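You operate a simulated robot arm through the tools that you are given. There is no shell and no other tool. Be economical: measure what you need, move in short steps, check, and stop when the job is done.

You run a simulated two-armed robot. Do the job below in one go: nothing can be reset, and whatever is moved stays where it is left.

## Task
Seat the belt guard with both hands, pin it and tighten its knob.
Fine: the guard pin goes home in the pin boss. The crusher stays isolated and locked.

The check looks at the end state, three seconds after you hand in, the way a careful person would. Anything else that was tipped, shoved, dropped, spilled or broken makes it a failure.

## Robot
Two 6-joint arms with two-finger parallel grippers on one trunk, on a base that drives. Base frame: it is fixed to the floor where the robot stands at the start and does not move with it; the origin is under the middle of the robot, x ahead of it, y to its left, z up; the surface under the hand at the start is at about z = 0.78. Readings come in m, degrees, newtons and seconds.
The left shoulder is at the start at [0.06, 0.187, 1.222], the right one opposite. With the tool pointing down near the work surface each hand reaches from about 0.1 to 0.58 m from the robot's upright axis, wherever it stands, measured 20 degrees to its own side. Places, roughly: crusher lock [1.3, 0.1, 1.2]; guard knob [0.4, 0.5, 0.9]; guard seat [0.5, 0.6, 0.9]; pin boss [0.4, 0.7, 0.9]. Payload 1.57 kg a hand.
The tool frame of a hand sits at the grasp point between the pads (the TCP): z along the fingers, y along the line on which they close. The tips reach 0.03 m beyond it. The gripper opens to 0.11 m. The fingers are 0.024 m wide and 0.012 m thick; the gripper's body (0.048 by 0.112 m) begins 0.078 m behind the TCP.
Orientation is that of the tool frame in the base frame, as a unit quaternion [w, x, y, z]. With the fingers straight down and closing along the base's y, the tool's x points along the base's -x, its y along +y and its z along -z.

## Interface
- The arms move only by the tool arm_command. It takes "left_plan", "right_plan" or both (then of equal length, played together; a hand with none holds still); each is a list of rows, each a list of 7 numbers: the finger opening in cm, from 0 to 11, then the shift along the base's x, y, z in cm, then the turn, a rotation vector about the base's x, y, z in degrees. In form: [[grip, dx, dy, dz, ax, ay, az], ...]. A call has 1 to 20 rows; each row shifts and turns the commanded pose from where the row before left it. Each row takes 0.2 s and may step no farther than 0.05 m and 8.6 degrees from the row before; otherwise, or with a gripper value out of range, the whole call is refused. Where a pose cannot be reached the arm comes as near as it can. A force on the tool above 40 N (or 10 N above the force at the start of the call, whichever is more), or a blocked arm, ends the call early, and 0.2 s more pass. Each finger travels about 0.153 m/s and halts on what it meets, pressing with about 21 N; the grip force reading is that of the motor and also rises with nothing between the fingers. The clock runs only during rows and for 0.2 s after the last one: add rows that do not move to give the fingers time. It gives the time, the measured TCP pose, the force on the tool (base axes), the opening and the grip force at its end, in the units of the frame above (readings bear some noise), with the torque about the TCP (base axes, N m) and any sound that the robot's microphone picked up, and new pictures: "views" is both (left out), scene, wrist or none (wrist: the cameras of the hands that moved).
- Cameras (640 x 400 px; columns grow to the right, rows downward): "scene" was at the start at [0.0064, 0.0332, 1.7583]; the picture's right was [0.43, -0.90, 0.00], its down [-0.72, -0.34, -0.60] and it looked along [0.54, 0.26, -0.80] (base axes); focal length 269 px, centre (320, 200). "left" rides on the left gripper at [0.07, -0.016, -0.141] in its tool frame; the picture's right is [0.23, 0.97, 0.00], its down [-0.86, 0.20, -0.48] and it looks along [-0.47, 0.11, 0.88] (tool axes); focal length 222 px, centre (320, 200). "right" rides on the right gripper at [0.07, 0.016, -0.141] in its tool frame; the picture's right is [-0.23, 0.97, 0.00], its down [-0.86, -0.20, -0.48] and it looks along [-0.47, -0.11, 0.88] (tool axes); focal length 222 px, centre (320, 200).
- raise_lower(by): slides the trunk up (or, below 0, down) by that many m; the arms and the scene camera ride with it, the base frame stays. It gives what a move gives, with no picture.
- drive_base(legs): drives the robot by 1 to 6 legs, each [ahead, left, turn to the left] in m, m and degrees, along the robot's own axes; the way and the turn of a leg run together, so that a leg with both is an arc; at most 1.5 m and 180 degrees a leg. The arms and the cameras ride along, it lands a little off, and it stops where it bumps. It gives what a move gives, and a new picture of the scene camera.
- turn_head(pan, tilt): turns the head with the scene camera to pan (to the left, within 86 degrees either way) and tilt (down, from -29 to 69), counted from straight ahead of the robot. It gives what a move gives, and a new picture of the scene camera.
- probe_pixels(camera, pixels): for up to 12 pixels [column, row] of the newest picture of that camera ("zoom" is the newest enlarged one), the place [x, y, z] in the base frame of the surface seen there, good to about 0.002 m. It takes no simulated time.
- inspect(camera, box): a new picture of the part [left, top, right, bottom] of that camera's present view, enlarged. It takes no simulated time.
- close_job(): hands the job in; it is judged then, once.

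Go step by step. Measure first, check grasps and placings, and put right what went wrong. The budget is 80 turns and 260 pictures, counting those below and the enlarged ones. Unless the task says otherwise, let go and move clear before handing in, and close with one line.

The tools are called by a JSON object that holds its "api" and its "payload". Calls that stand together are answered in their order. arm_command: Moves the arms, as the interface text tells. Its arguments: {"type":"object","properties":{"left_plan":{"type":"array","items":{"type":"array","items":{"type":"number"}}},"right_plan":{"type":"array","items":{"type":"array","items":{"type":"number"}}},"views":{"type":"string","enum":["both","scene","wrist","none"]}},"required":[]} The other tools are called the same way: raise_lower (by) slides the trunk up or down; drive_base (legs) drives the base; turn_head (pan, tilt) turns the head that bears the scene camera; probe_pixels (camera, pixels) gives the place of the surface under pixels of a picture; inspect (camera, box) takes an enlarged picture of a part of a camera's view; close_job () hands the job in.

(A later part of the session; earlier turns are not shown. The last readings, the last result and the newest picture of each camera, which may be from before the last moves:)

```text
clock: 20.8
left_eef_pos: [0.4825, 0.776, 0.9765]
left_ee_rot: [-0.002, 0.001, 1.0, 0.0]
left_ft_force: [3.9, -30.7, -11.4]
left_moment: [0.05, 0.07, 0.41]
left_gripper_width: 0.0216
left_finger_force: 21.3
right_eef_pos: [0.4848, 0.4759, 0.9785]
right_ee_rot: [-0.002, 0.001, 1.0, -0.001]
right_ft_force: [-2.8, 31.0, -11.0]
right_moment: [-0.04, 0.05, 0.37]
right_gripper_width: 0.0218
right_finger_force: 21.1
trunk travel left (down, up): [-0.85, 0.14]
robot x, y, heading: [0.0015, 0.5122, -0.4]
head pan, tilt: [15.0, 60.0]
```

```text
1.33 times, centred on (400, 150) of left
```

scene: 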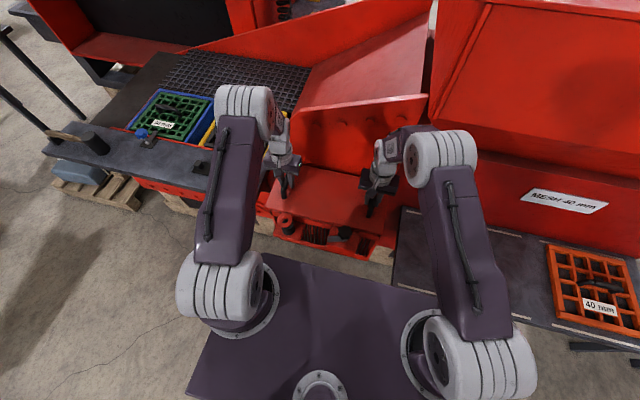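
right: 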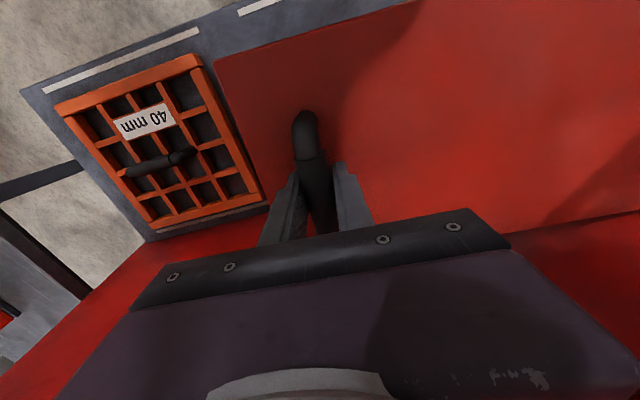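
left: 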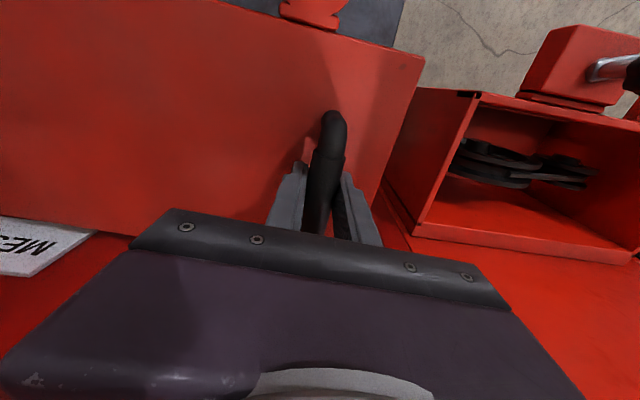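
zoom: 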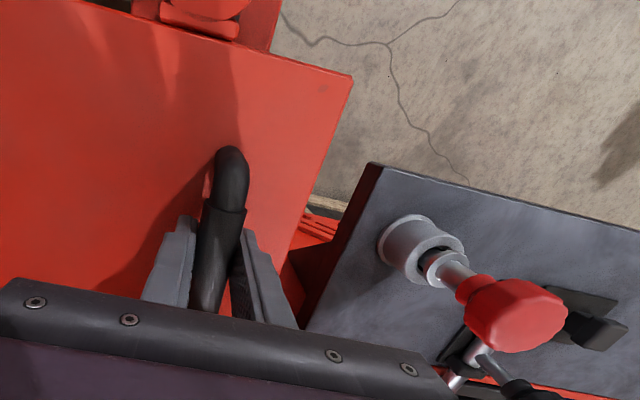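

{"api": "probe_pixels", "payload": {"camera": "scene", "pixels": [[382.5, 232.5], [380, 232.5], [265.5, 207.5], [376, 236], [345, 221], [300, 212]]}}

{"api": "probe_pixels", "payload": {"camera": "right", "pixels": [[216, 62], [632, 208], [520, 228]]}}

{"api": "probe_pixels", "payload": {"camera": "left", "pixels": [[420, 60], [345, 33], [395, 110]]}}

```text
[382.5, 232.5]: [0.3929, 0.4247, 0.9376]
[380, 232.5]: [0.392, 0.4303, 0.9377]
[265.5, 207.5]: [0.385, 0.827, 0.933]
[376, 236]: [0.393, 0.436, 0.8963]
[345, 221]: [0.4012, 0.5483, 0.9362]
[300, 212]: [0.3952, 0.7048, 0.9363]
```

```text
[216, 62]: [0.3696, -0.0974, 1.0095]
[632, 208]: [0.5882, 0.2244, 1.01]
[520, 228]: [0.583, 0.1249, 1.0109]
```

```text
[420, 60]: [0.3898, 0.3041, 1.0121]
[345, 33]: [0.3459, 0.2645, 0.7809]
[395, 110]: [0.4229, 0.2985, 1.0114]
```

The plate has about +0.85° yaw. I'll rotate it back about the eye, shift −5 mm in y, and descend 1.6 cm.

{"api": "arm_command", "payload": {"left_plan": [[0, 0.02, -0.3, 0, 0, 0, -0.42], [0, 0.02, -0.26, 0.05, 0, 0, -0.43], [0, 0, 0, -0.6, 0, 0, 0], [0, 0, 0, -0.6, 0, 0, 0], [0, 0, 0, -0.3, 0, 0, 0], [0, 0, 0, 0, 0, 0, 0]], "right_plan": [[0, -0.2, -0.22, 0, 0, 0, -0.42], [0, -0.2, -0.22, -0.15, 0, 0, -0.43], [0, 0, 0, -0.6, 0, 0, 0], [0, 0, 0, -0.6, 0, 0, 0], [0, 0, 0, -0.3, 0, 0, 0], [0, 0, 0, 0, 0, 0, 0]], "views": "scene"}}

{"api": "inspect", "payload": {"camera": "scene", "box": [260, 185, 400, 272]}}

{"api": "inspect", "payload": {"camera": "scene", "box": [273, 205, 303, 235]}}

```text
clock: 22.2
left_eef_pos: [0.4833, 0.7714, 0.962]
left_ee_rot: [-0.002, 0.008, 1.0, -0.001]
left_ft_force: [1.0, 0.0, -10.6]
left_moment: [-0.03, 0.47, 0.28]
left_gripper_width: 0.0218
left_finger_force: 20.9
right_eef_pos: [0.4791, 0.4712, 0.959]
right_ee_rot: [-0.001, 0.007, 1.0, 0.0]
right_ft_force: [-1.5, -0.6, -11.1]
right_moment: [0.0, -0.34, 0.2]
right_gripper_width: 0.0216
right_finger_force: 21.3
trunk travel left (down, up): [-0.85, 0.14]
robot x, y, heading: [-0.0003, 0.5134, 0.1]
head pan, tilt: [15.0, 60.0]
```

scene: 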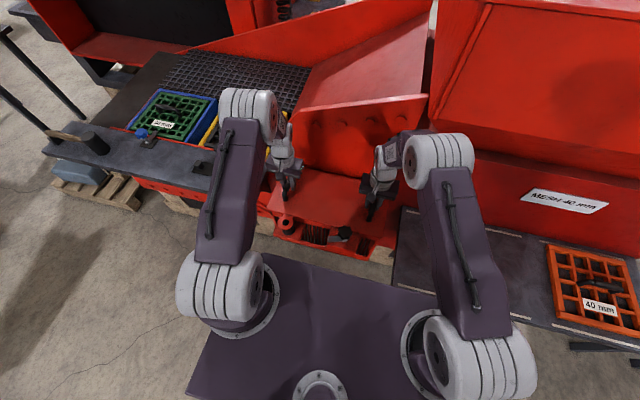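

```text
4.57 times, centred on (330, 228) of scene
```

zoom: 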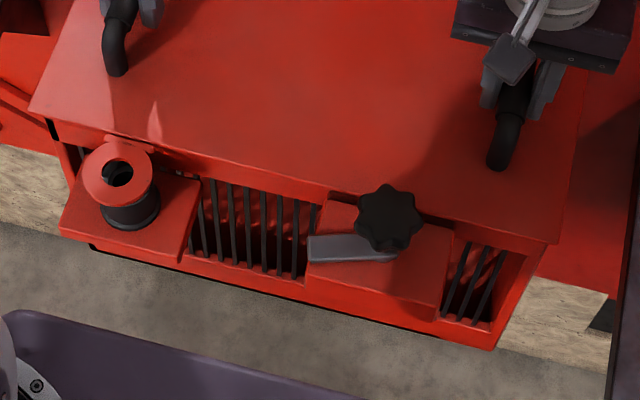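

```text
13.33 times, centred on (288, 220) of scene
```

zoom: 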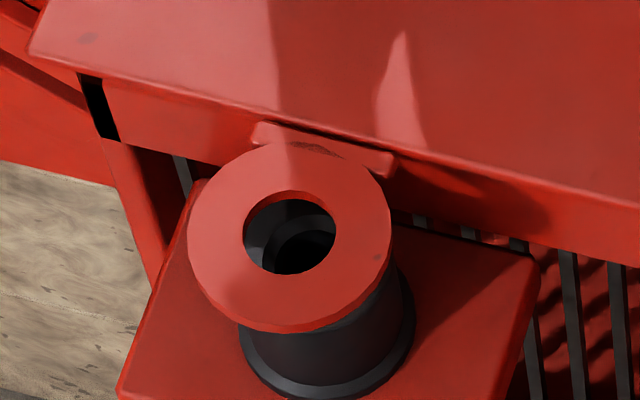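

Internal forces are gone. Re-probing the eye, boss and edges.

{"api": "probe_pixels", "payload": {"camera": "zoom", "pixels": [[195, 245], [388, 225], [290, 148], [297, 325], [260, 240], [325, 250], [290, 208], [35, 52], [405, 290], [240, 350], [310, 392], [180, 100]]}}

{"api": "probe_pixels", "payload": {"camera": "scene", "pixels": [[380.5, 237], [267, 210], [345, 226], [378, 225]]}}

```text
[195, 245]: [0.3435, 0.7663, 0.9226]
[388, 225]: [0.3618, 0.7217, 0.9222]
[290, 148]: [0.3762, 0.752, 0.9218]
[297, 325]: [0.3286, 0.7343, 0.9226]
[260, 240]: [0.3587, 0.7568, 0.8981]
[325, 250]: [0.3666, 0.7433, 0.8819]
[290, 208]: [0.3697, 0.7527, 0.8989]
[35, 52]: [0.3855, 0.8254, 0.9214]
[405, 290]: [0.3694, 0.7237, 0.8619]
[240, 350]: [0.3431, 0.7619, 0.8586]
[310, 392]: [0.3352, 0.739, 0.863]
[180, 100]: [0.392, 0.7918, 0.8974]
```

```text
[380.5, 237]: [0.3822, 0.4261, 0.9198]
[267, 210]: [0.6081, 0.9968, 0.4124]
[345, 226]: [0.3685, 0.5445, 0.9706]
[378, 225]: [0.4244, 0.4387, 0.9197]
```

The eye is at (0.3525, 0.744) and a circle fit puts the boss at about (0.354, 0.7415). I'll correct by +1.5 mm in x and −2.5 mm in y and lower gently to contact.

{"api": "arm_command", "payload": {"left_plan": [[0, 0.15, -0.25, 0, 0, 0, 0], [0, 0, 0, -0.3, 0, 0, 0], [0, 0, 0, -0.3, 0, 0, 0], [0, 0, 0, -0.25, 0, 0, 0], [0, 0, 0, -0.15, 0, 0, 0], [0, 0, 0, 0, 0, 0, 0]], "right_plan": [[0, 0.15, -0.25, 0, 0, 0, 0], [0, 0, 0, -0.3, 0, 0, 0], [0, 0, 0, -0.3, 0, 0, 0], [0, 0, 0, -0.15, 0, 0, 0], [0, 0, 0, -0.1, 0, 0, 0], [0, 0, 0, 0, 0, 0, 0]], "views": "scene"}}

{"api": "inspect", "payload": {"camera": "scene", "box": [260, 185, 400, 272]}}

{"api": "inspect", "payload": {"camera": "scene", "box": [273, 205, 303, 235]}}

```text
clock: 23.6
left_eef_pos: [0.4833, 0.7689, 0.9551]
left_ee_rot: [0.002, 0.008, 1.0, 0.0]
left_ft_force: [5.9, 31.2, 7.5]
left_moment: [0.08, 0.47, 0.23]
left_gripper_width: 0.0219
left_finger_force: 21.1
right_eef_pos: [0.4808, 0.4695, 0.9549]
right_ee_rot: [0.002, 0.007, 1.0, 0.001]
right_ft_force: [4.7, -28.1, 17.0]
right_moment: [-0.14, 0.04, 0.23]
right_gripper_width: 0.0217
right_finger_force: 21.0
trunk travel left (down, up): [-0.85, 0.14]
robot x, y, heading: [0.0013, 0.5156, -0.1]
head pan, tilt: [15.0, 60.0]
```

scene: 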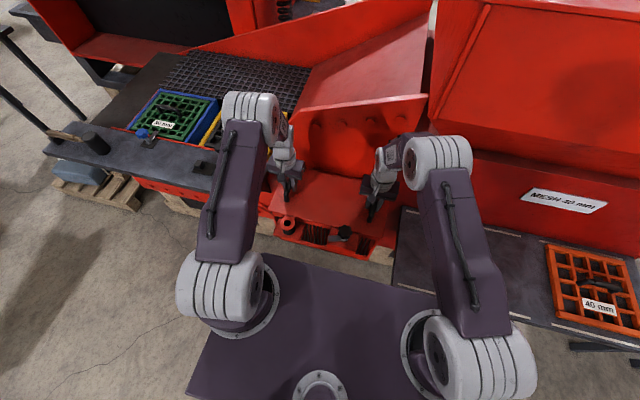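

```text
4.57 times, centred on (330, 228) of scene
```

zoom: 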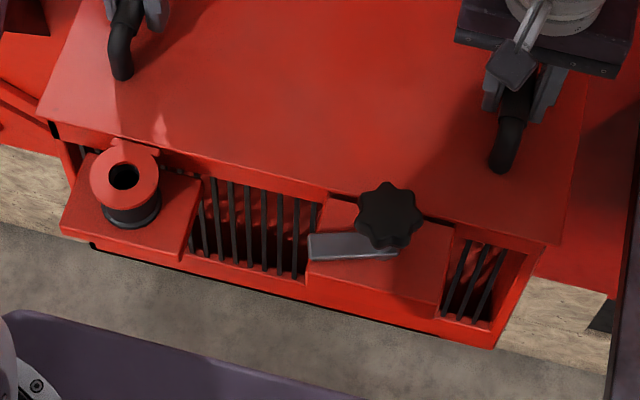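

```text
13.33 times, centred on (288, 220) of scene
```

zoom: 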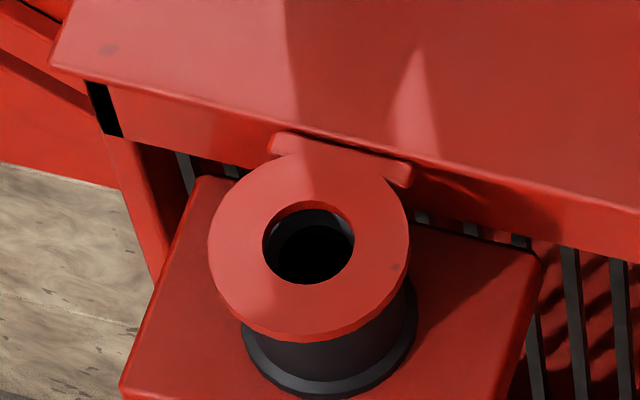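

The guard is in contact and the eye sits nearly concentric over the bore (zoom [308,242]). Probing seat height and centring.

{"api": "probe_pixels", "payload": {"camera": "zoom", "pixels": [[215, 250], [405, 235], [308, 155], [318, 335], [345, 255], [290, 225], [310, 212], [55, 62], [120, 55], [500, 150], [310, 340]]}}

{"api": "probe_pixels", "payload": {"camera": "scene", "pixels": [[380.5, 235], [300, 200], [345, 200], [378, 225], [380, 195], [290, 175]]}}

{"api": "inspect", "payload": {"camera": "scene", "box": [280, 213, 295, 228]}}

```text
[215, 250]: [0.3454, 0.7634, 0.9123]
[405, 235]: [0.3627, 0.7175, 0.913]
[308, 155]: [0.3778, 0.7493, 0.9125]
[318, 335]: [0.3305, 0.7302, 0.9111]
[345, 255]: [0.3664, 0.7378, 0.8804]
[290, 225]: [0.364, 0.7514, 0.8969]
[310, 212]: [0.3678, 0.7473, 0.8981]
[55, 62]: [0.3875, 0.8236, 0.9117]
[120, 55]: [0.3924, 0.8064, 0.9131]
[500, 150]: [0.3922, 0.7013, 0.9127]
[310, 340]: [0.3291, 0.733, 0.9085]
```

```text
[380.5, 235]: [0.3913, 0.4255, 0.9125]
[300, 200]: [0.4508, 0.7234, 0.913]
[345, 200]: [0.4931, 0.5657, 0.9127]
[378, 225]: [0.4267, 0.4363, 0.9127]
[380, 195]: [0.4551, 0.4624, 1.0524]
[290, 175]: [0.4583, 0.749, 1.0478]
```

```text
16.00 times, centred on (288, 220) of scene
```

zoom: 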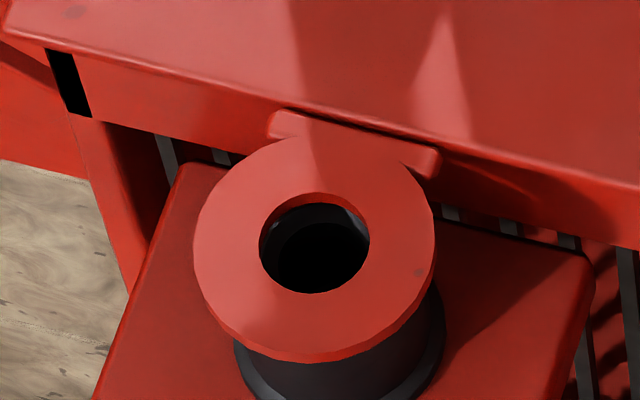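

The plate is seated flat (top z 0.9125 everywhere), with the eye at (0.354, 0.7405) over the boss. I'll relax the squeeze, open both hands, then rise.

{"api": "arm_command", "payload": {"left_plan": [[0, 0, 0.05, 0, 0, 0, 0], [0, 0, 0, 0, 0, 0, 0], [4, 0, 0, 0, 0, 0, 0], [5, 0, 0, 0, 0, 0, 0], [5, 0, 0, 0, 0, 0, 0], [5, 0, 0, 2, 0, 0, 0], [5, 0, 0, 3, 0, 0, 0], [5, 0, 0, 4, 0, 0, 0], [5, 0, 0, 4, 0, 0, 0], [5, 0, 0, 4, 0, 0, 0], [5, 0, 0, 0, 0, 0, 0]], "right_plan": [[0, 0, -0.05, 0, 0, 0, 0], [0, 0, 0, 0, 0, 0, 0], [4, 0, 0, 0, 0, 0, 0], [5, 0, 0, 0, 0, 0, 0], [5, 0, 0, 0, 0, 0, 0], [5, 0, 0, 2, 0, 0, 0], [5, 0, 0, 3, 0, 0, 0], [5, 0, 0, 4, 0, 0, 0], [5, 0, 0, 4, 0, 0, 0], [5, 0, 0, 4, 0, 0, 0], [5, 0, 0, 0, 0, 0, 0]], "views": "both"}}

{"api": "inspect", "payload": {"camera": "scene", "box": [260, 185, 400, 272]}}

```text
clock: 26.0
left_eef_pos: [0.4812, 0.7712, 1.1207]
left_ee_rot: [-0.001, 0.008, 1.0, -0.002]
left_ft_force: [-0.3, -0.2, -0.4]
left_moment: [0.0, -0.02, 0.0]
left_gripper_width: 0.0501
left_finger_force: 0.0
right_eef_pos: [0.4808, 0.4674, 1.1227]
right_ee_rot: [0.0, 0.007, 1.0, 0.0]
right_ft_force: [1.5, 0.0, 0.0]
right_moment: [-0.03, -0.02, -0.01]
right_gripper_width: 0.05
right_finger_force: 0.1
trunk travel left (down, up): [-0.85, 0.14]
robot x, y, heading: [0.0007, 0.5119, -0.3]
head pan, tilt: [15.0, 60.0]
```

scene: 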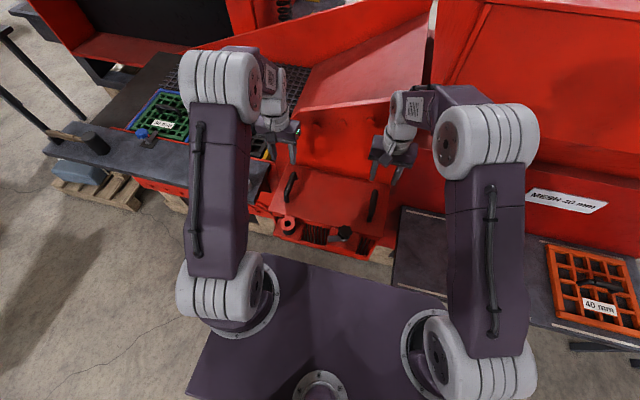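
right: 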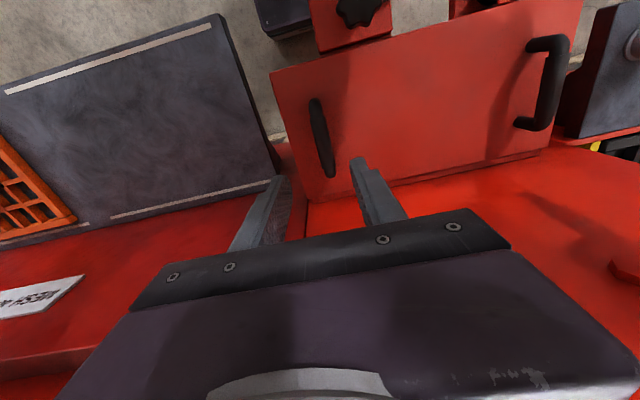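
left: 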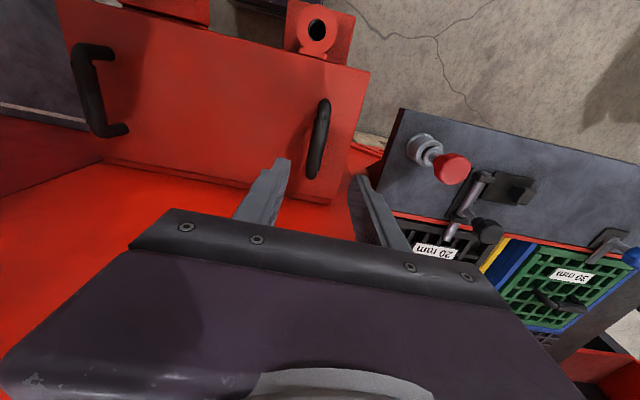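

```text
4.57 times, centred on (330, 228) of scene
```

zoom: 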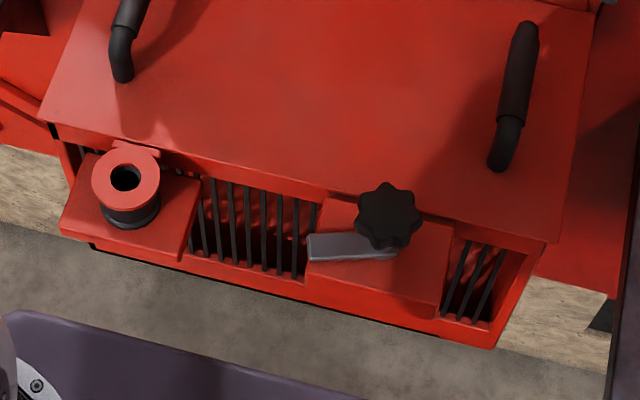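

The guard stayed put. Now the pin: I'll drive 0.15 m left, hands high, and look closely at the pin in its cup.

{"api": "drive_base", "payload": {"legs": [[0, 0.15, 0]]}}

{"api": "inspect", "payload": {"camera": "left", "box": [200, 20, 560, 245]}}

```text
clock: 27.4
left_eef_pos: [0.4808, 0.922, 1.1212]
left_ee_rot: [-0.001, 0.007, 1.0, 0.0]
left_ft_force: [0.5, -0.7, 0.2]
left_moment: [0.0, -0.01, 0.03]
left_gripper_width: 0.05
left_finger_force: 0.1
right_eef_pos: [0.4811, 0.6172, 1.1226]
right_ee_rot: [-0.001, 0.006, 1.0, 0.002]
right_ft_force: [-0.5, -0.5, -0.7]
right_moment: [0.04, 0.02, -0.02]
right_gripper_width: 0.0502
right_finger_force: 0.1
trunk travel left (down, up): [-0.85, 0.14]
robot x, y, heading: [-0.0, 0.6625, 0.3]
head pan, tilt: [15.0, 60.0]
```

scene: 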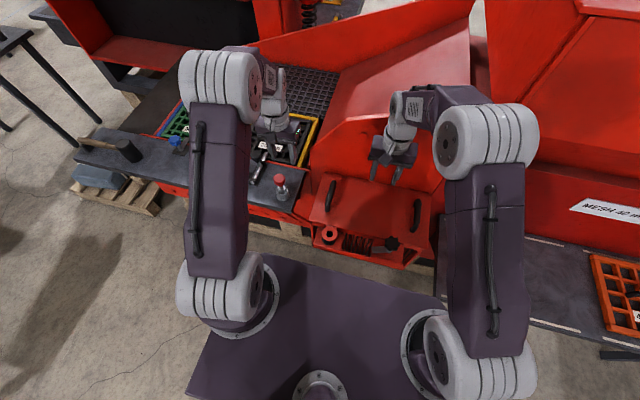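

```text
1.78 times, centred on (380, 132) of left
```

zoom: 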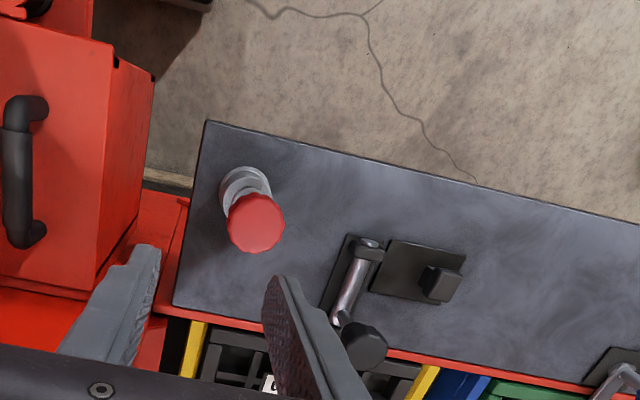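

{"api": "inspect", "payload": {"camera": "scene", "box": [262, 165, 302, 205]}}

{"api": "inspect", "payload": {"camera": "right", "box": [440, 0, 640, 130]}}

{"api": "probe_pixels", "payload": {"camera": "scene", "pixels": [[279, 179], [279, 176], [275, 179], [283, 179], [279, 183], [281, 190], [281, 196]]}}

```text
10.00 times, centred on (282, 185) of scene
```

zoom: 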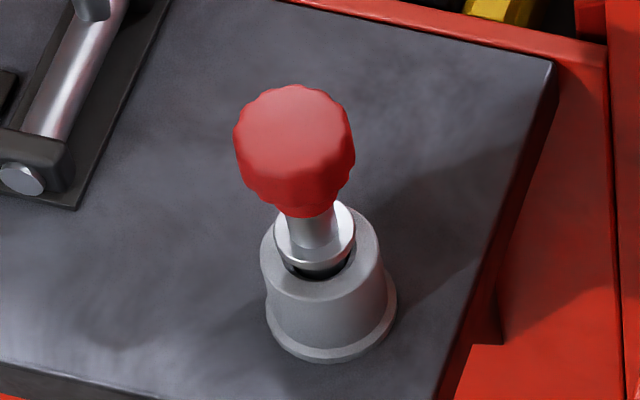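

```text
3.08 times, centred on (540, 65) of right
```

zoom: 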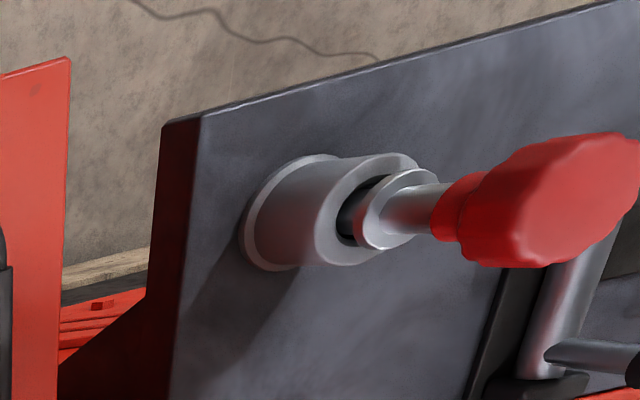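

```text
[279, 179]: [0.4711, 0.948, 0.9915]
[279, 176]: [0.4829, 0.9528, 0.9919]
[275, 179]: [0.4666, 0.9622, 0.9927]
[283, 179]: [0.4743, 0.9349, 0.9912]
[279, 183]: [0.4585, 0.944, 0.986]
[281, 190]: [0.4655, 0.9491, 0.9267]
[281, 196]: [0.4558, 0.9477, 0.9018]
```

The pin head is centred near (0.470, 0.949), top z 0.992, about 35 mm wide. Its collar sits above the cup. I'll go down over it with the left hand and grip the head.

{"api": "arm_command", "payload": {"left_plan": [[7, -1.1, 2.7, 0, 0, 0, 0], [7, 0, 0, -3, 0, 0, 0], [7, 0, 0, -3, 0, 0, 0], [7, 0, 0, -3, 0, 0, 0], [7, 0, 0, 0, 0, 0, 0]], "views": "both"}}

{"api": "inspect", "payload": {"camera": "left", "box": [220, 60, 440, 260]}}

```text
clock: 28.6
left_eef_pos: [0.4668, 0.9497, 1.0302]
left_ee_rot: [0.0, 0.007, 1.0, -0.001]
left_ft_force: [0.6, 0.1, 0.5]
left_moment: [0.04, -0.01, 0.0]
left_gripper_width: 0.07
left_finger_force: 0.0
right_eef_pos: [0.4821, 0.619, 1.1232]
right_ee_rot: [-0.001, 0.006, 1.0, 0.001]
right_ft_force: [-0.1, 0.1, 0.6]
right_moment: [0.03, 0.02, 0.0]
right_gripper_width: 0.0503
right_finger_force: 0.2
trunk travel left (down, up): [-0.85, 0.14]
robot x, y, heading: [0.0023, 0.6639, -0.1]
head pan, tilt: [15.0, 60.0]
```

scene: 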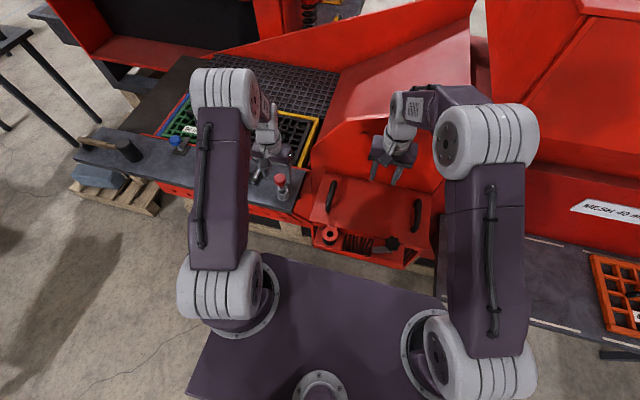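
left: 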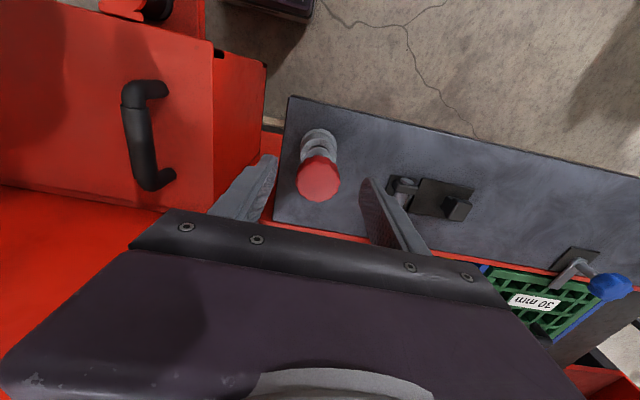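

```text
2.00 times, centred on (330, 160) of left
```

zoom: 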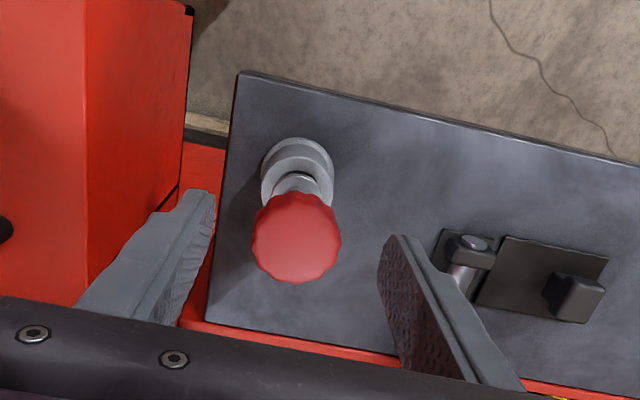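

{"api": "probe_pixels", "payload": {"camera": "zoom", "pixels": [[297, 240], [256, 240], [338, 240], [297, 200], [297, 276], [297, 155], [325, 180], [268, 180], [298, 180]]}}

```text
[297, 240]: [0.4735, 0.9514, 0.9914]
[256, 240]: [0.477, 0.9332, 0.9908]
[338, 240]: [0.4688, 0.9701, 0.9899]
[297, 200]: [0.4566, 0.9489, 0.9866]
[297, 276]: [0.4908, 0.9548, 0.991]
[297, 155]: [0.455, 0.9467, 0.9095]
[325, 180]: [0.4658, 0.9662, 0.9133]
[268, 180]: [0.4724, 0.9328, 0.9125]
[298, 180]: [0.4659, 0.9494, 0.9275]
```

Head centre is refined to (0.4735, 0.951). I'll lower 5.6 cm and grip.

{"api": "arm_command", "payload": {"left_plan": [[7, 0.65, 0.15, -2, 0, 0, 0], [7, 0, 0, -2, 0, 0, 0], [7, 0, 0, -1.6, 0, 0, 0], [7, 0, 0, 0, 0, 0, 0], [4.5, 0, 0, 0, 0, 0, 0], [3, 0, 0, 0, 0, 0, 0], [2, 0, 0, 0, 0, 0, 0], [0, 0, 0, 0, 0, 0, 0], [0, 0, 0, 0, 0, 0, 0]], "views": "wrist"}}

{"api": "inspect", "payload": {"camera": "scene", "box": [252, 160, 312, 205]}}

```text
clock: 30.6
left_eef_pos: [0.4738, 0.9534, 0.9744]
left_ee_rot: [-0.001, 0.007, 1.0, -0.001]
left_ft_force: [-1.0, 0.0, -0.5]
left_moment: [-0.01, -0.01, 0.02]
left_gripper_width: 0.0376
left_finger_force: 20.7
right_eef_pos: [0.4807, 0.6192, 1.1233]
right_ee_rot: [0.0, 0.007, 1.0, 0.001]
right_ft_force: [0.0, -0.1, -1.0]
right_moment: [0.0, -0.03, -0.01]
right_gripper_width: 0.0502
right_finger_force: 0.1
trunk travel left (down, up): [-0.85, 0.14]
robot x, y, heading: [0.0013, 0.6677, 0.2]
head pan, tilt: [15.0, 60.0]
```

left: 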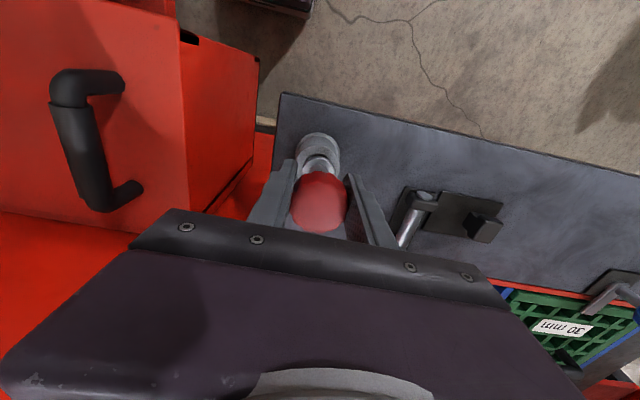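

```text
8.89 times, centred on (282, 182) of scene
```

zoom: 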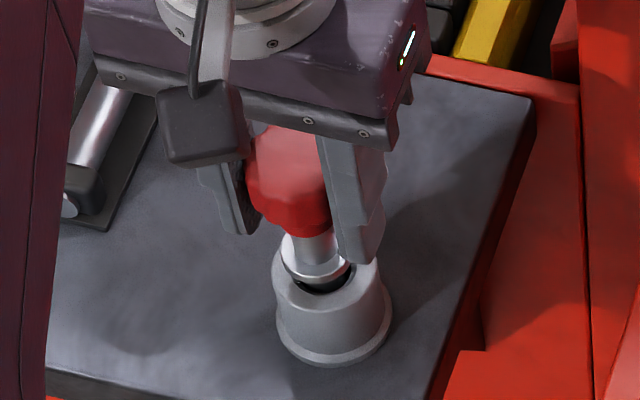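

The head is gripped (37.6 mm, 20.7 N). Lifting the pin straight out.

{"api": "arm_command", "payload": {"left_plan": [[0, 0, 0, 0.5, 0, 0, 0], [0, 0, 0, 1, 0, 0, 0], [0, 0, 0, 1.5, 0, 0, 0], [0, 0, 0, 2, 0, 0, 0], [0, 0, 0, 2, 0, 0, 0], [0, 0, 0, 2, 0, 0, 0], [0, 0, 0, 2, 0, 0, 0], [0, 0, 0, 0, 0, 0, 0]], "views": "wrist"}}

{"api": "inspect", "payload": {"camera": "scene", "box": [240, 130, 320, 190]}}

{"api": "inspect", "payload": {"camera": "right", "box": [440, 0, 640, 130]}}

```text
clock: 32.4
left_eef_pos: [0.4792, 0.9538, 1.0875]
left_ee_rot: [0.0, 0.008, 1.0, -0.001]
left_ft_force: [-0.7, 1.0, -1.0]
left_moment: [-0.01, 0.0, 0.01]
left_gripper_width: 0.0376
left_finger_force: 21.4
right_eef_pos: [0.4811, 0.6187, 1.1229]
right_ee_rot: [0.001, 0.006, 1.0, 0.001]
right_ft_force: [0.3, -0.6, -0.4]
right_moment: [0.02, -0.03, -0.04]
right_gripper_width: 0.05
right_finger_force: 0.1
trunk travel left (down, up): [-0.85, 0.14]
robot x, y, heading: [-0.0026, 0.6587, 0.2]
head pan, tilt: [15.0, 60.0]
```

left: 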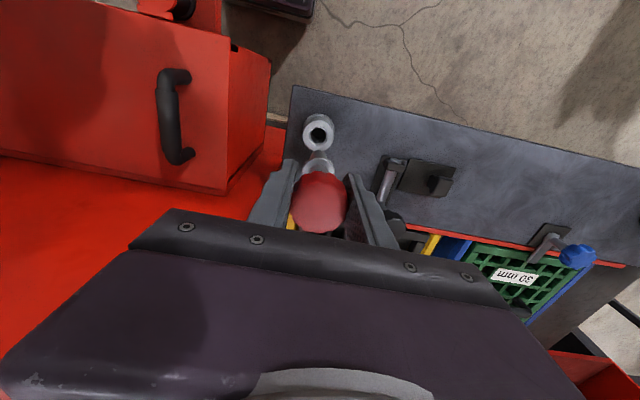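

```text
6.67 times, centred on (280, 160) of scene
```

zoom: 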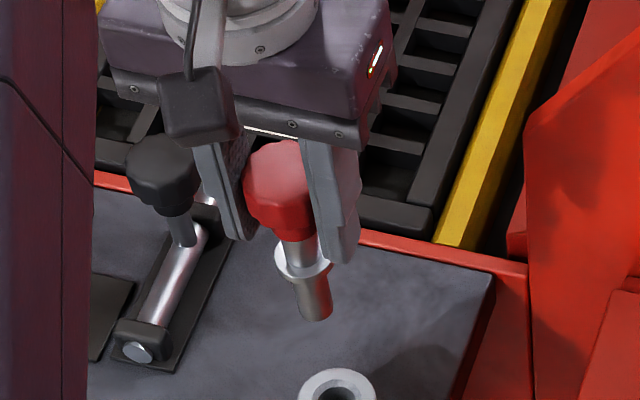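

```text
3.08 times, centred on (540, 65) of right
```

zoom: 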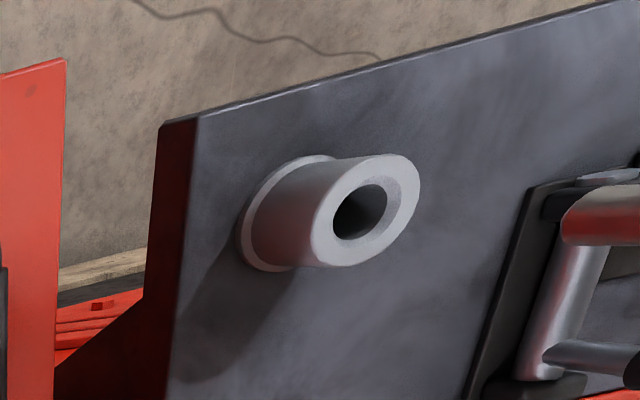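

The pin is out with a ~4 cm shank. I'll carry it above the boss and move the right hand aside.

{"api": "arm_command", "payload": {"left_plan": [[0, -1.5, -2.7, 0, 0, 0, 0], [0, -1.6, -2.7, 0, 0, 0, 0], [0, -1.6, -2.7, 0, 0, 0, 0], [0, -1.6, -2.7, 0, 0, 0, 0], [0, -1.6, -2.7, 0, 0, 0, 0], [0, -1.6, -2.7, 0, 0, 0, 0], [0, -1.5, -2.6, 0, 0, 0, 0], [0, -1.5, -2.5, 0, 0, 0, 0], [0, 0, 0, 0, 0, 0, 0]], "right_plan": [[5, 0, -2, 0, 0, 0, 0], [5, 0, -2, 0, 0, 0, 0], [5, 0, -2, 0, 0, 0, 0], [5, 0, -2, 0, 0, 0, 0], [5, 0, -2, 0, 0, 0, 0], [5, 0, 0, 0, 0, 0, 0], [5, 0, 0, 0, 0, 0, 0], [5, 0, 0, 0, 0, 0, 0], [5, 0, 0, 0, 0, 0, 0]], "views": "both"}}

{"api": "inspect", "payload": {"camera": "scene", "box": [290, 170, 370, 250]}}

```text
clock: 34.4
left_eef_pos: [0.3502, 0.7383, 1.0841]
left_ee_rot: [-0.001, 0.008, 1.0, -0.001]
left_ft_force: [0.5, -0.3, -2.3]
left_moment: [-0.01, 0.02, 0.0]
left_gripper_width: 0.0381
left_finger_force: 20.6
right_eef_pos: [0.4836, 0.5193, 1.1224]
right_ee_rot: [0.0, 0.007, 1.0, 0.0]
right_ft_force: [0.1, 0.5, 0.3]
right_moment: [-0.05, -0.01, 0.03]
right_gripper_width: 0.0501
right_finger_force: 0.0
trunk travel left (down, up): [-0.85, 0.14]
robot x, y, heading: [0.0011, 0.6657, -0.3]
head pan, tilt: [15.0, 60.0]
```

scene: 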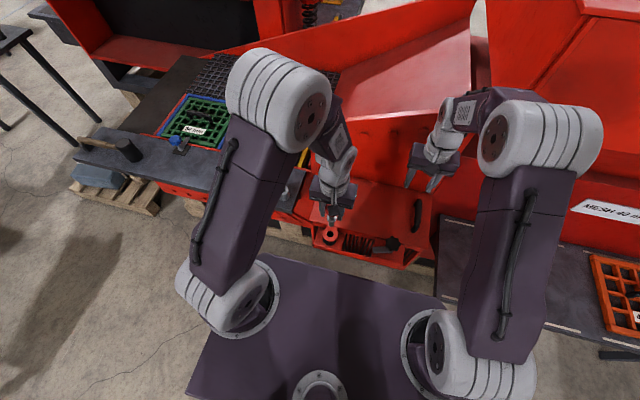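
right: 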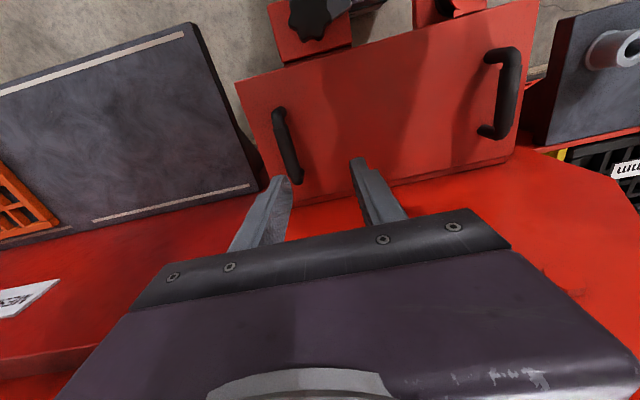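
left: 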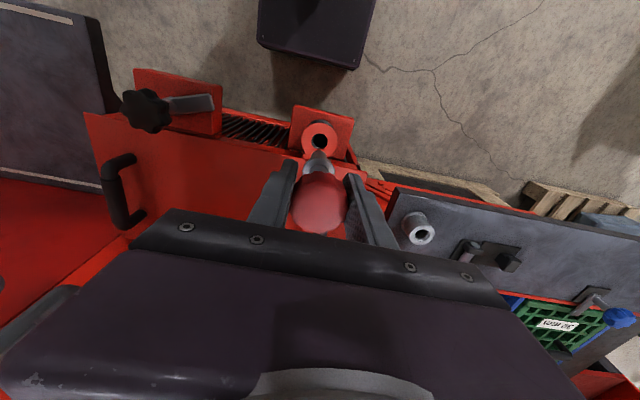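

```text
5.00 times, centred on (330, 210) of scene
```

zoom: 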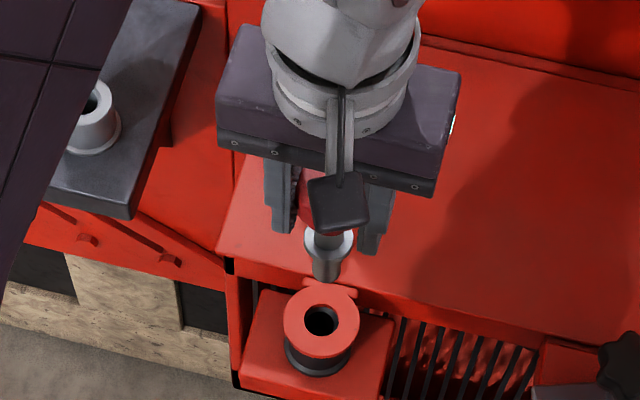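

The pin hangs near the lug eye (zoom [327,260] vs eye [321,320]). Zooming in for exact alignment.

{"api": "inspect", "payload": {"camera": "scene", "box": [315, 205, 350, 245]}}

```text
10.00 times, centred on (332, 225) of scene
```

zoom: 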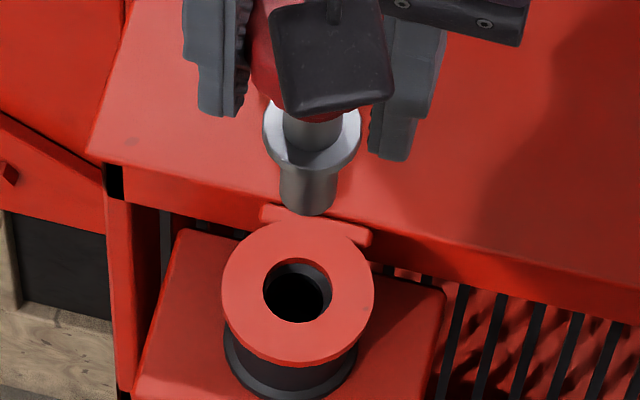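

{"api": "probe_pixels", "payload": {"camera": "zoom", "pixels": [[278, 195], [336, 195], [307, 205], [281, 175], [337, 175], [265, 130], [359, 130], [312, 158], [225, 285], [371, 275], [296, 222], [300, 362]]}}

```text
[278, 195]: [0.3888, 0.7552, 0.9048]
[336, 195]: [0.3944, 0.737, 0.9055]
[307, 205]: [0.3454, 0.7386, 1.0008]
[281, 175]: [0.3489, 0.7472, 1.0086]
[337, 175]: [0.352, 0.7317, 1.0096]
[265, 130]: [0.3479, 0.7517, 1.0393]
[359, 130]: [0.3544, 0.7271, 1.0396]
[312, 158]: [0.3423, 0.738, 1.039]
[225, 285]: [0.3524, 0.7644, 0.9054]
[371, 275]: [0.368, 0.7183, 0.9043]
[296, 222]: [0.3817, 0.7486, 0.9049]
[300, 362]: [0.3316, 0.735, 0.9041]
```

Lug top reads 0.9045, 8 mm lower than before, so I'll check whether the plate settled into a recess or the readings shifted.

{"api": "probe_pixels", "payload": {"camera": "zoom", "pixels": [[150, 120], [450, 200], [600, 240], [240, 165], [200, 260], [180, 380], [415, 310], [310, 290], [290, 340], [116, 180], [230, 205], [500, 250]]}}

{"api": "probe_pixels", "payload": {"camera": "scene", "pixels": [[279, 190], [283, 189], [270, 200], [400, 215], [380, 230], [350, 200], [392, 243], [415, 240]]}}

{"api": "inspect", "payload": {"camera": "scene", "box": [300, 170, 450, 275]}}

```text
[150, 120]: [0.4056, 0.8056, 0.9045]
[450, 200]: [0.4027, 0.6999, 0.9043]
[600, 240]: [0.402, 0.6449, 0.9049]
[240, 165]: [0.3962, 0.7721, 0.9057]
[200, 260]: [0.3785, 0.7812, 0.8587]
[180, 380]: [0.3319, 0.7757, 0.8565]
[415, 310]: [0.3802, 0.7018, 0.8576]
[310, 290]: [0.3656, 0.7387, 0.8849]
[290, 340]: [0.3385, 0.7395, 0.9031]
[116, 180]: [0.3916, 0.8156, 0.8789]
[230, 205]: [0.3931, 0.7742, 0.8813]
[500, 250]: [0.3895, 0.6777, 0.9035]
```

```text
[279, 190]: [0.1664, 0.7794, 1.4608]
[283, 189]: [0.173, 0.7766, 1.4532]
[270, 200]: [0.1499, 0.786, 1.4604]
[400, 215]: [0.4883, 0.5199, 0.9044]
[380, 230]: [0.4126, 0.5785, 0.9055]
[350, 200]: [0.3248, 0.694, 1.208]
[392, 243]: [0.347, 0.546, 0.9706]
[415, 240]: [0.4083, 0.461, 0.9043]
```

```text
3.81 times, centred on (375, 222) of scene
```

zoom: 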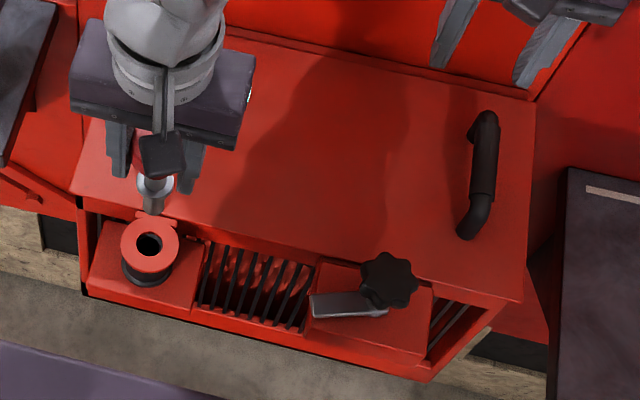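

The plate has dropped evenly by 8 mm into its recess (top 0.9045 everywhere), so it is seated. Now I'll measure the eye and bore centre precisely.

{"api": "inspect", "payload": {"camera": "scene", "box": [321, 223, 339, 241]}}

{"api": "inspect", "payload": {"camera": "left", "box": [285, 100, 355, 180]}}

```text
16.00 times, centred on (330, 232) of scene
```

zoom: 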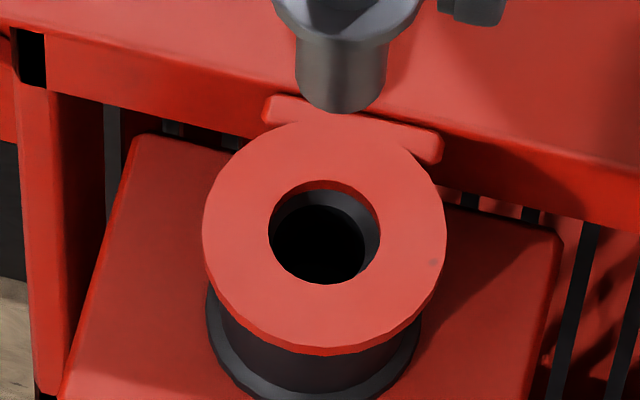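

```text
5.00 times, centred on (320, 140) of left
```

zoom: 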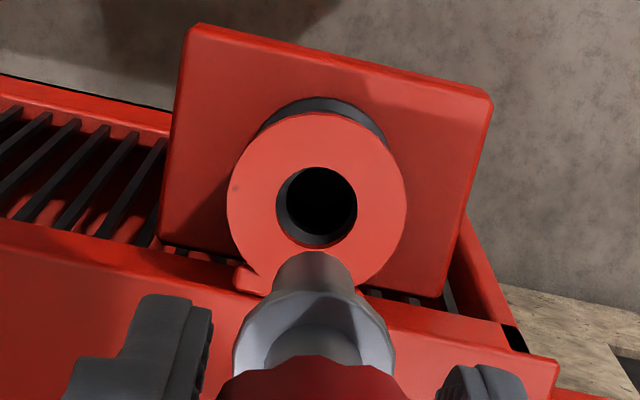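

{"api": "probe_pixels", "payload": {"camera": "zoom", "pixels": [[232, 195], [402, 195], [317, 116], [271, 205], [363, 205], [317, 160], [275, 250], [360, 245], [281, 205], [317, 240], [320, 256], [338, 265]]}}

```text
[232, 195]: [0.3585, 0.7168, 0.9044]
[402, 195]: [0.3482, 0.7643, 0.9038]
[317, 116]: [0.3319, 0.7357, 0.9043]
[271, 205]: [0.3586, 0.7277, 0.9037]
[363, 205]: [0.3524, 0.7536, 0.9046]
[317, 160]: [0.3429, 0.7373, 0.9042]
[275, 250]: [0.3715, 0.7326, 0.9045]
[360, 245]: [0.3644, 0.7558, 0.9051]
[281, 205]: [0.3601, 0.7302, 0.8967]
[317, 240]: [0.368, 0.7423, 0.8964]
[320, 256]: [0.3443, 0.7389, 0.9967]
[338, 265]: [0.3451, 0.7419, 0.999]
```

The eye/bore centre is at (0.355, 0.741) and the pin axis at about (0.352, 0.7395). I'll shift +3 mm in x and +1.5 mm in y, lower to just above the lug, and check.

{"api": "arm_command", "payload": {"left_plan": [[0, 0.3, 0.15, 0, 0, 0, 0], [0, 0, 0, -2, 0, 0, 0], [0, 0, 0, -2, 0, 0, 0], [0, 0, 0, -2, 0, 0, 0], [0, 0, 0, -1.6, 0, 0, 0], [0, 0, 0, 0, 0, 0, 0], [0, 0, 0, 0, 0, 0, 0]], "views": "none"}}

{"api": "inspect", "payload": {"camera": "scene", "box": [319, 219, 341, 241]}}

{"api": "inspect", "payload": {"camera": "left", "box": [285, 100, 355, 180]}}

```text
clock: 36.0
left_eef_pos: [0.3537, 0.7393, 1.0101]
left_ee_rot: [-0.001, 0.007, 1.0, -0.002]
left_ft_force: [-0.3, 0.4, -0.7]
left_moment: [0.0, 0.02, -0.02]
left_gripper_width: 0.0377
left_finger_force: 21.1
right_eef_pos: [0.4823, 0.519, 1.1237]
right_ee_rot: [0.0, 0.006, 1.0, 0.001]
right_ft_force: [-0.1, 0.1, 0.5]
right_moment: [0.04, 0.0, 0.0]
right_gripper_width: 0.0503
right_finger_force: 0.1
trunk travel left (down, up): [-0.85, 0.14]
robot x, y, heading: [0.0013, 0.6656, 0.0]
head pan, tilt: [15.0, 60.0]
```

```text
16.00 times, centred on (330, 230) of scene
```

zoom: 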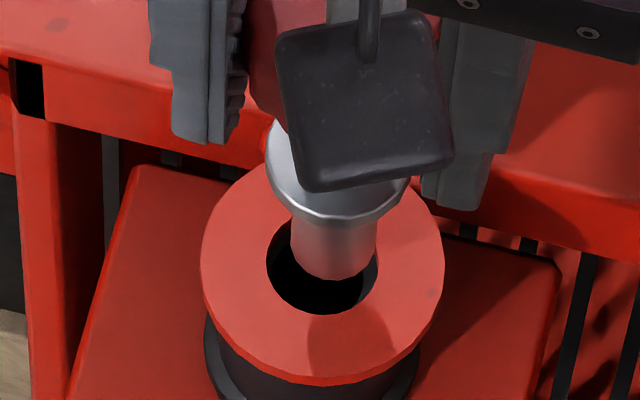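

```text
5.00 times, centred on (320, 140) of left
```

zoom: 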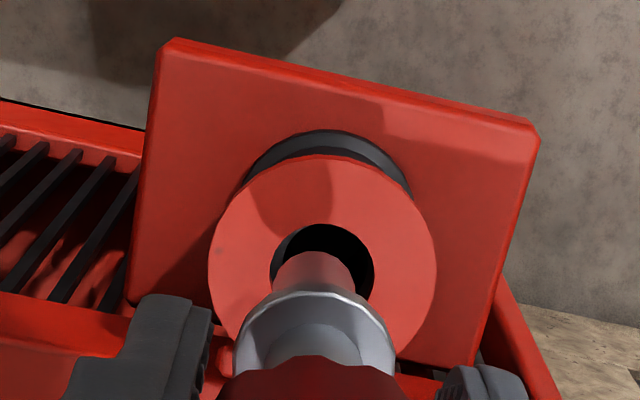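

The tip is about 2 mm right of the hole in both views (pin ~[333] vs hole [323]), so it needs +2 mm in y. Probing the tip for x.

{"api": "probe_pixels", "payload": {"camera": "zoom", "pixels": [[282, 275], [345, 275], [312, 256], [312, 270], [312, 298], [300, 235], [213, 260], [434, 260], [325, 160], [372, 250]]}}

{"api": "inspect", "payload": {"camera": "scene", "box": [320, 220, 340, 240]}}

```text
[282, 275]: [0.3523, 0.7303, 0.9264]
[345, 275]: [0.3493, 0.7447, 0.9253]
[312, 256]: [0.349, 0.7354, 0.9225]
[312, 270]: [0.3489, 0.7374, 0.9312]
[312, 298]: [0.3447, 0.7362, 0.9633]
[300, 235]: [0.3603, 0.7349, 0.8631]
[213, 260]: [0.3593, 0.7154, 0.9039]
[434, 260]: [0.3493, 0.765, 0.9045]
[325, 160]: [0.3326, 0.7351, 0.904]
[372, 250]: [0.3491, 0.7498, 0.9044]
```

```text
16.00 times, centred on (330, 230) of scene
```

zoom: 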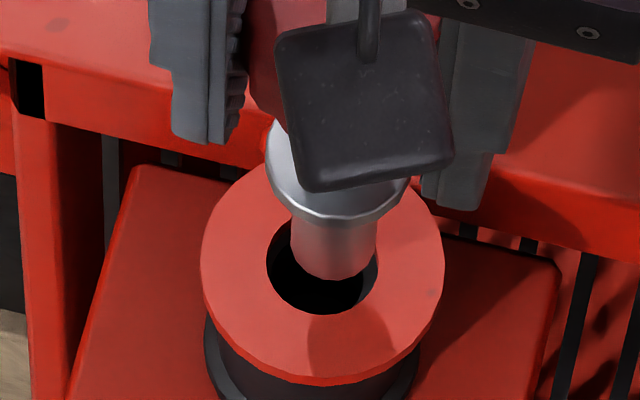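

{"api": "probe_pixels", "payload": {"camera": "zoom", "pixels": [[294, 250], [374, 250], [335, 274], [335, 260], [204, 260], [441, 250], [325, 378], [270, 268], [345, 330], [290, 300], [275, 200], [402, 200]]}}

```text
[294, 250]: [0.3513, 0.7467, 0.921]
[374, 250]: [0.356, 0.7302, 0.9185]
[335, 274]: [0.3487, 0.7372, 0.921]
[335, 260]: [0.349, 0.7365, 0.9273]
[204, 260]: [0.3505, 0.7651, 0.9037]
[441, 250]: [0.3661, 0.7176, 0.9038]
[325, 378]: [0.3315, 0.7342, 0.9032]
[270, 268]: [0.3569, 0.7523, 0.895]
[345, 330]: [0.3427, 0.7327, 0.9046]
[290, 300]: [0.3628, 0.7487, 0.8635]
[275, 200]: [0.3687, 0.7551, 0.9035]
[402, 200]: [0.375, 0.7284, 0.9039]
```

Pin axis is at about (0.3555, 0.738) and eye at (0.356, 0.741). I'll shift +2.5 mm in y and insert slowly.

{"api": "arm_command", "payload": {"left_plan": [[0, 0.03, 0.25, 0, 0, 0, 0], [0, 0, 0, 0, 0, 0, 0], [0, 0, 0, -0.5, 0, 0, 0], [0, 0, 0, -0.5, 0, 0, 0], [0, 0, 0, -0.5, 0, 0, 0], [0, 0, 0, -0.5, 0, 0, 0], [0, 0, 0, 0, 0, 0, 0]], "views": "none"}}

{"api": "inspect", "payload": {"camera": "scene", "box": [319, 219, 341, 241]}}

{"api": "inspect", "payload": {"camera": "left", "box": [285, 100, 355, 180]}}

```text
clock: 37.5
left_eef_pos: [0.3525, 0.7429, 0.9892]
left_ee_rot: [0.0, 0.007, 1.0, -0.001]
left_ft_force: [0.6, 0.4, -0.6]
left_moment: [0.0, 0.0, -0.01]
left_gripper_width: 0.0378
left_finger_force: 20.6
right_eef_pos: [0.4822, 0.519, 1.1233]
right_ee_rot: [0.0, 0.006, 1.0, 0.002]
right_ft_force: [-0.4, -0.1, 0.3]
right_moment: [0.02, 0.0, -0.01]
right_gripper_width: 0.0499
right_finger_force: 0.1
trunk travel left (down, up): [-0.85, 0.14]
robot x, y, heading: [0.0034, 0.6648, -0.2]
head pan, tilt: [15.0, 60.0]
```

```text
16.00 times, centred on (330, 230) of scene
```

zoom: 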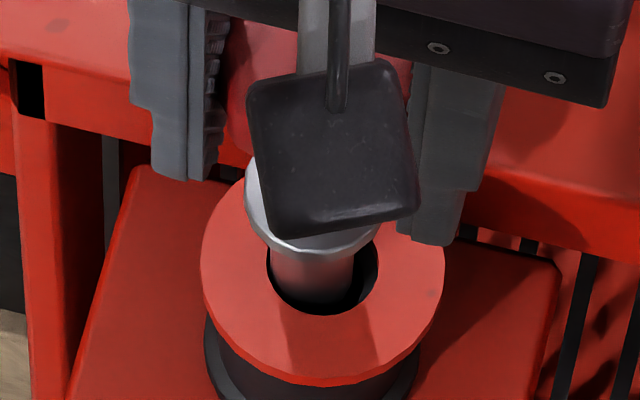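

```text
5.00 times, centred on (320, 140) of left
```

zoom: 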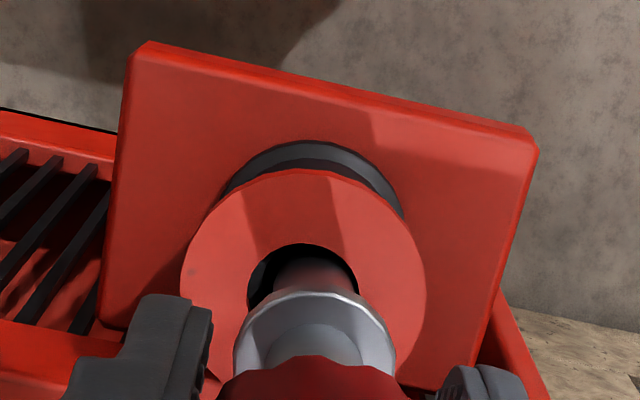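

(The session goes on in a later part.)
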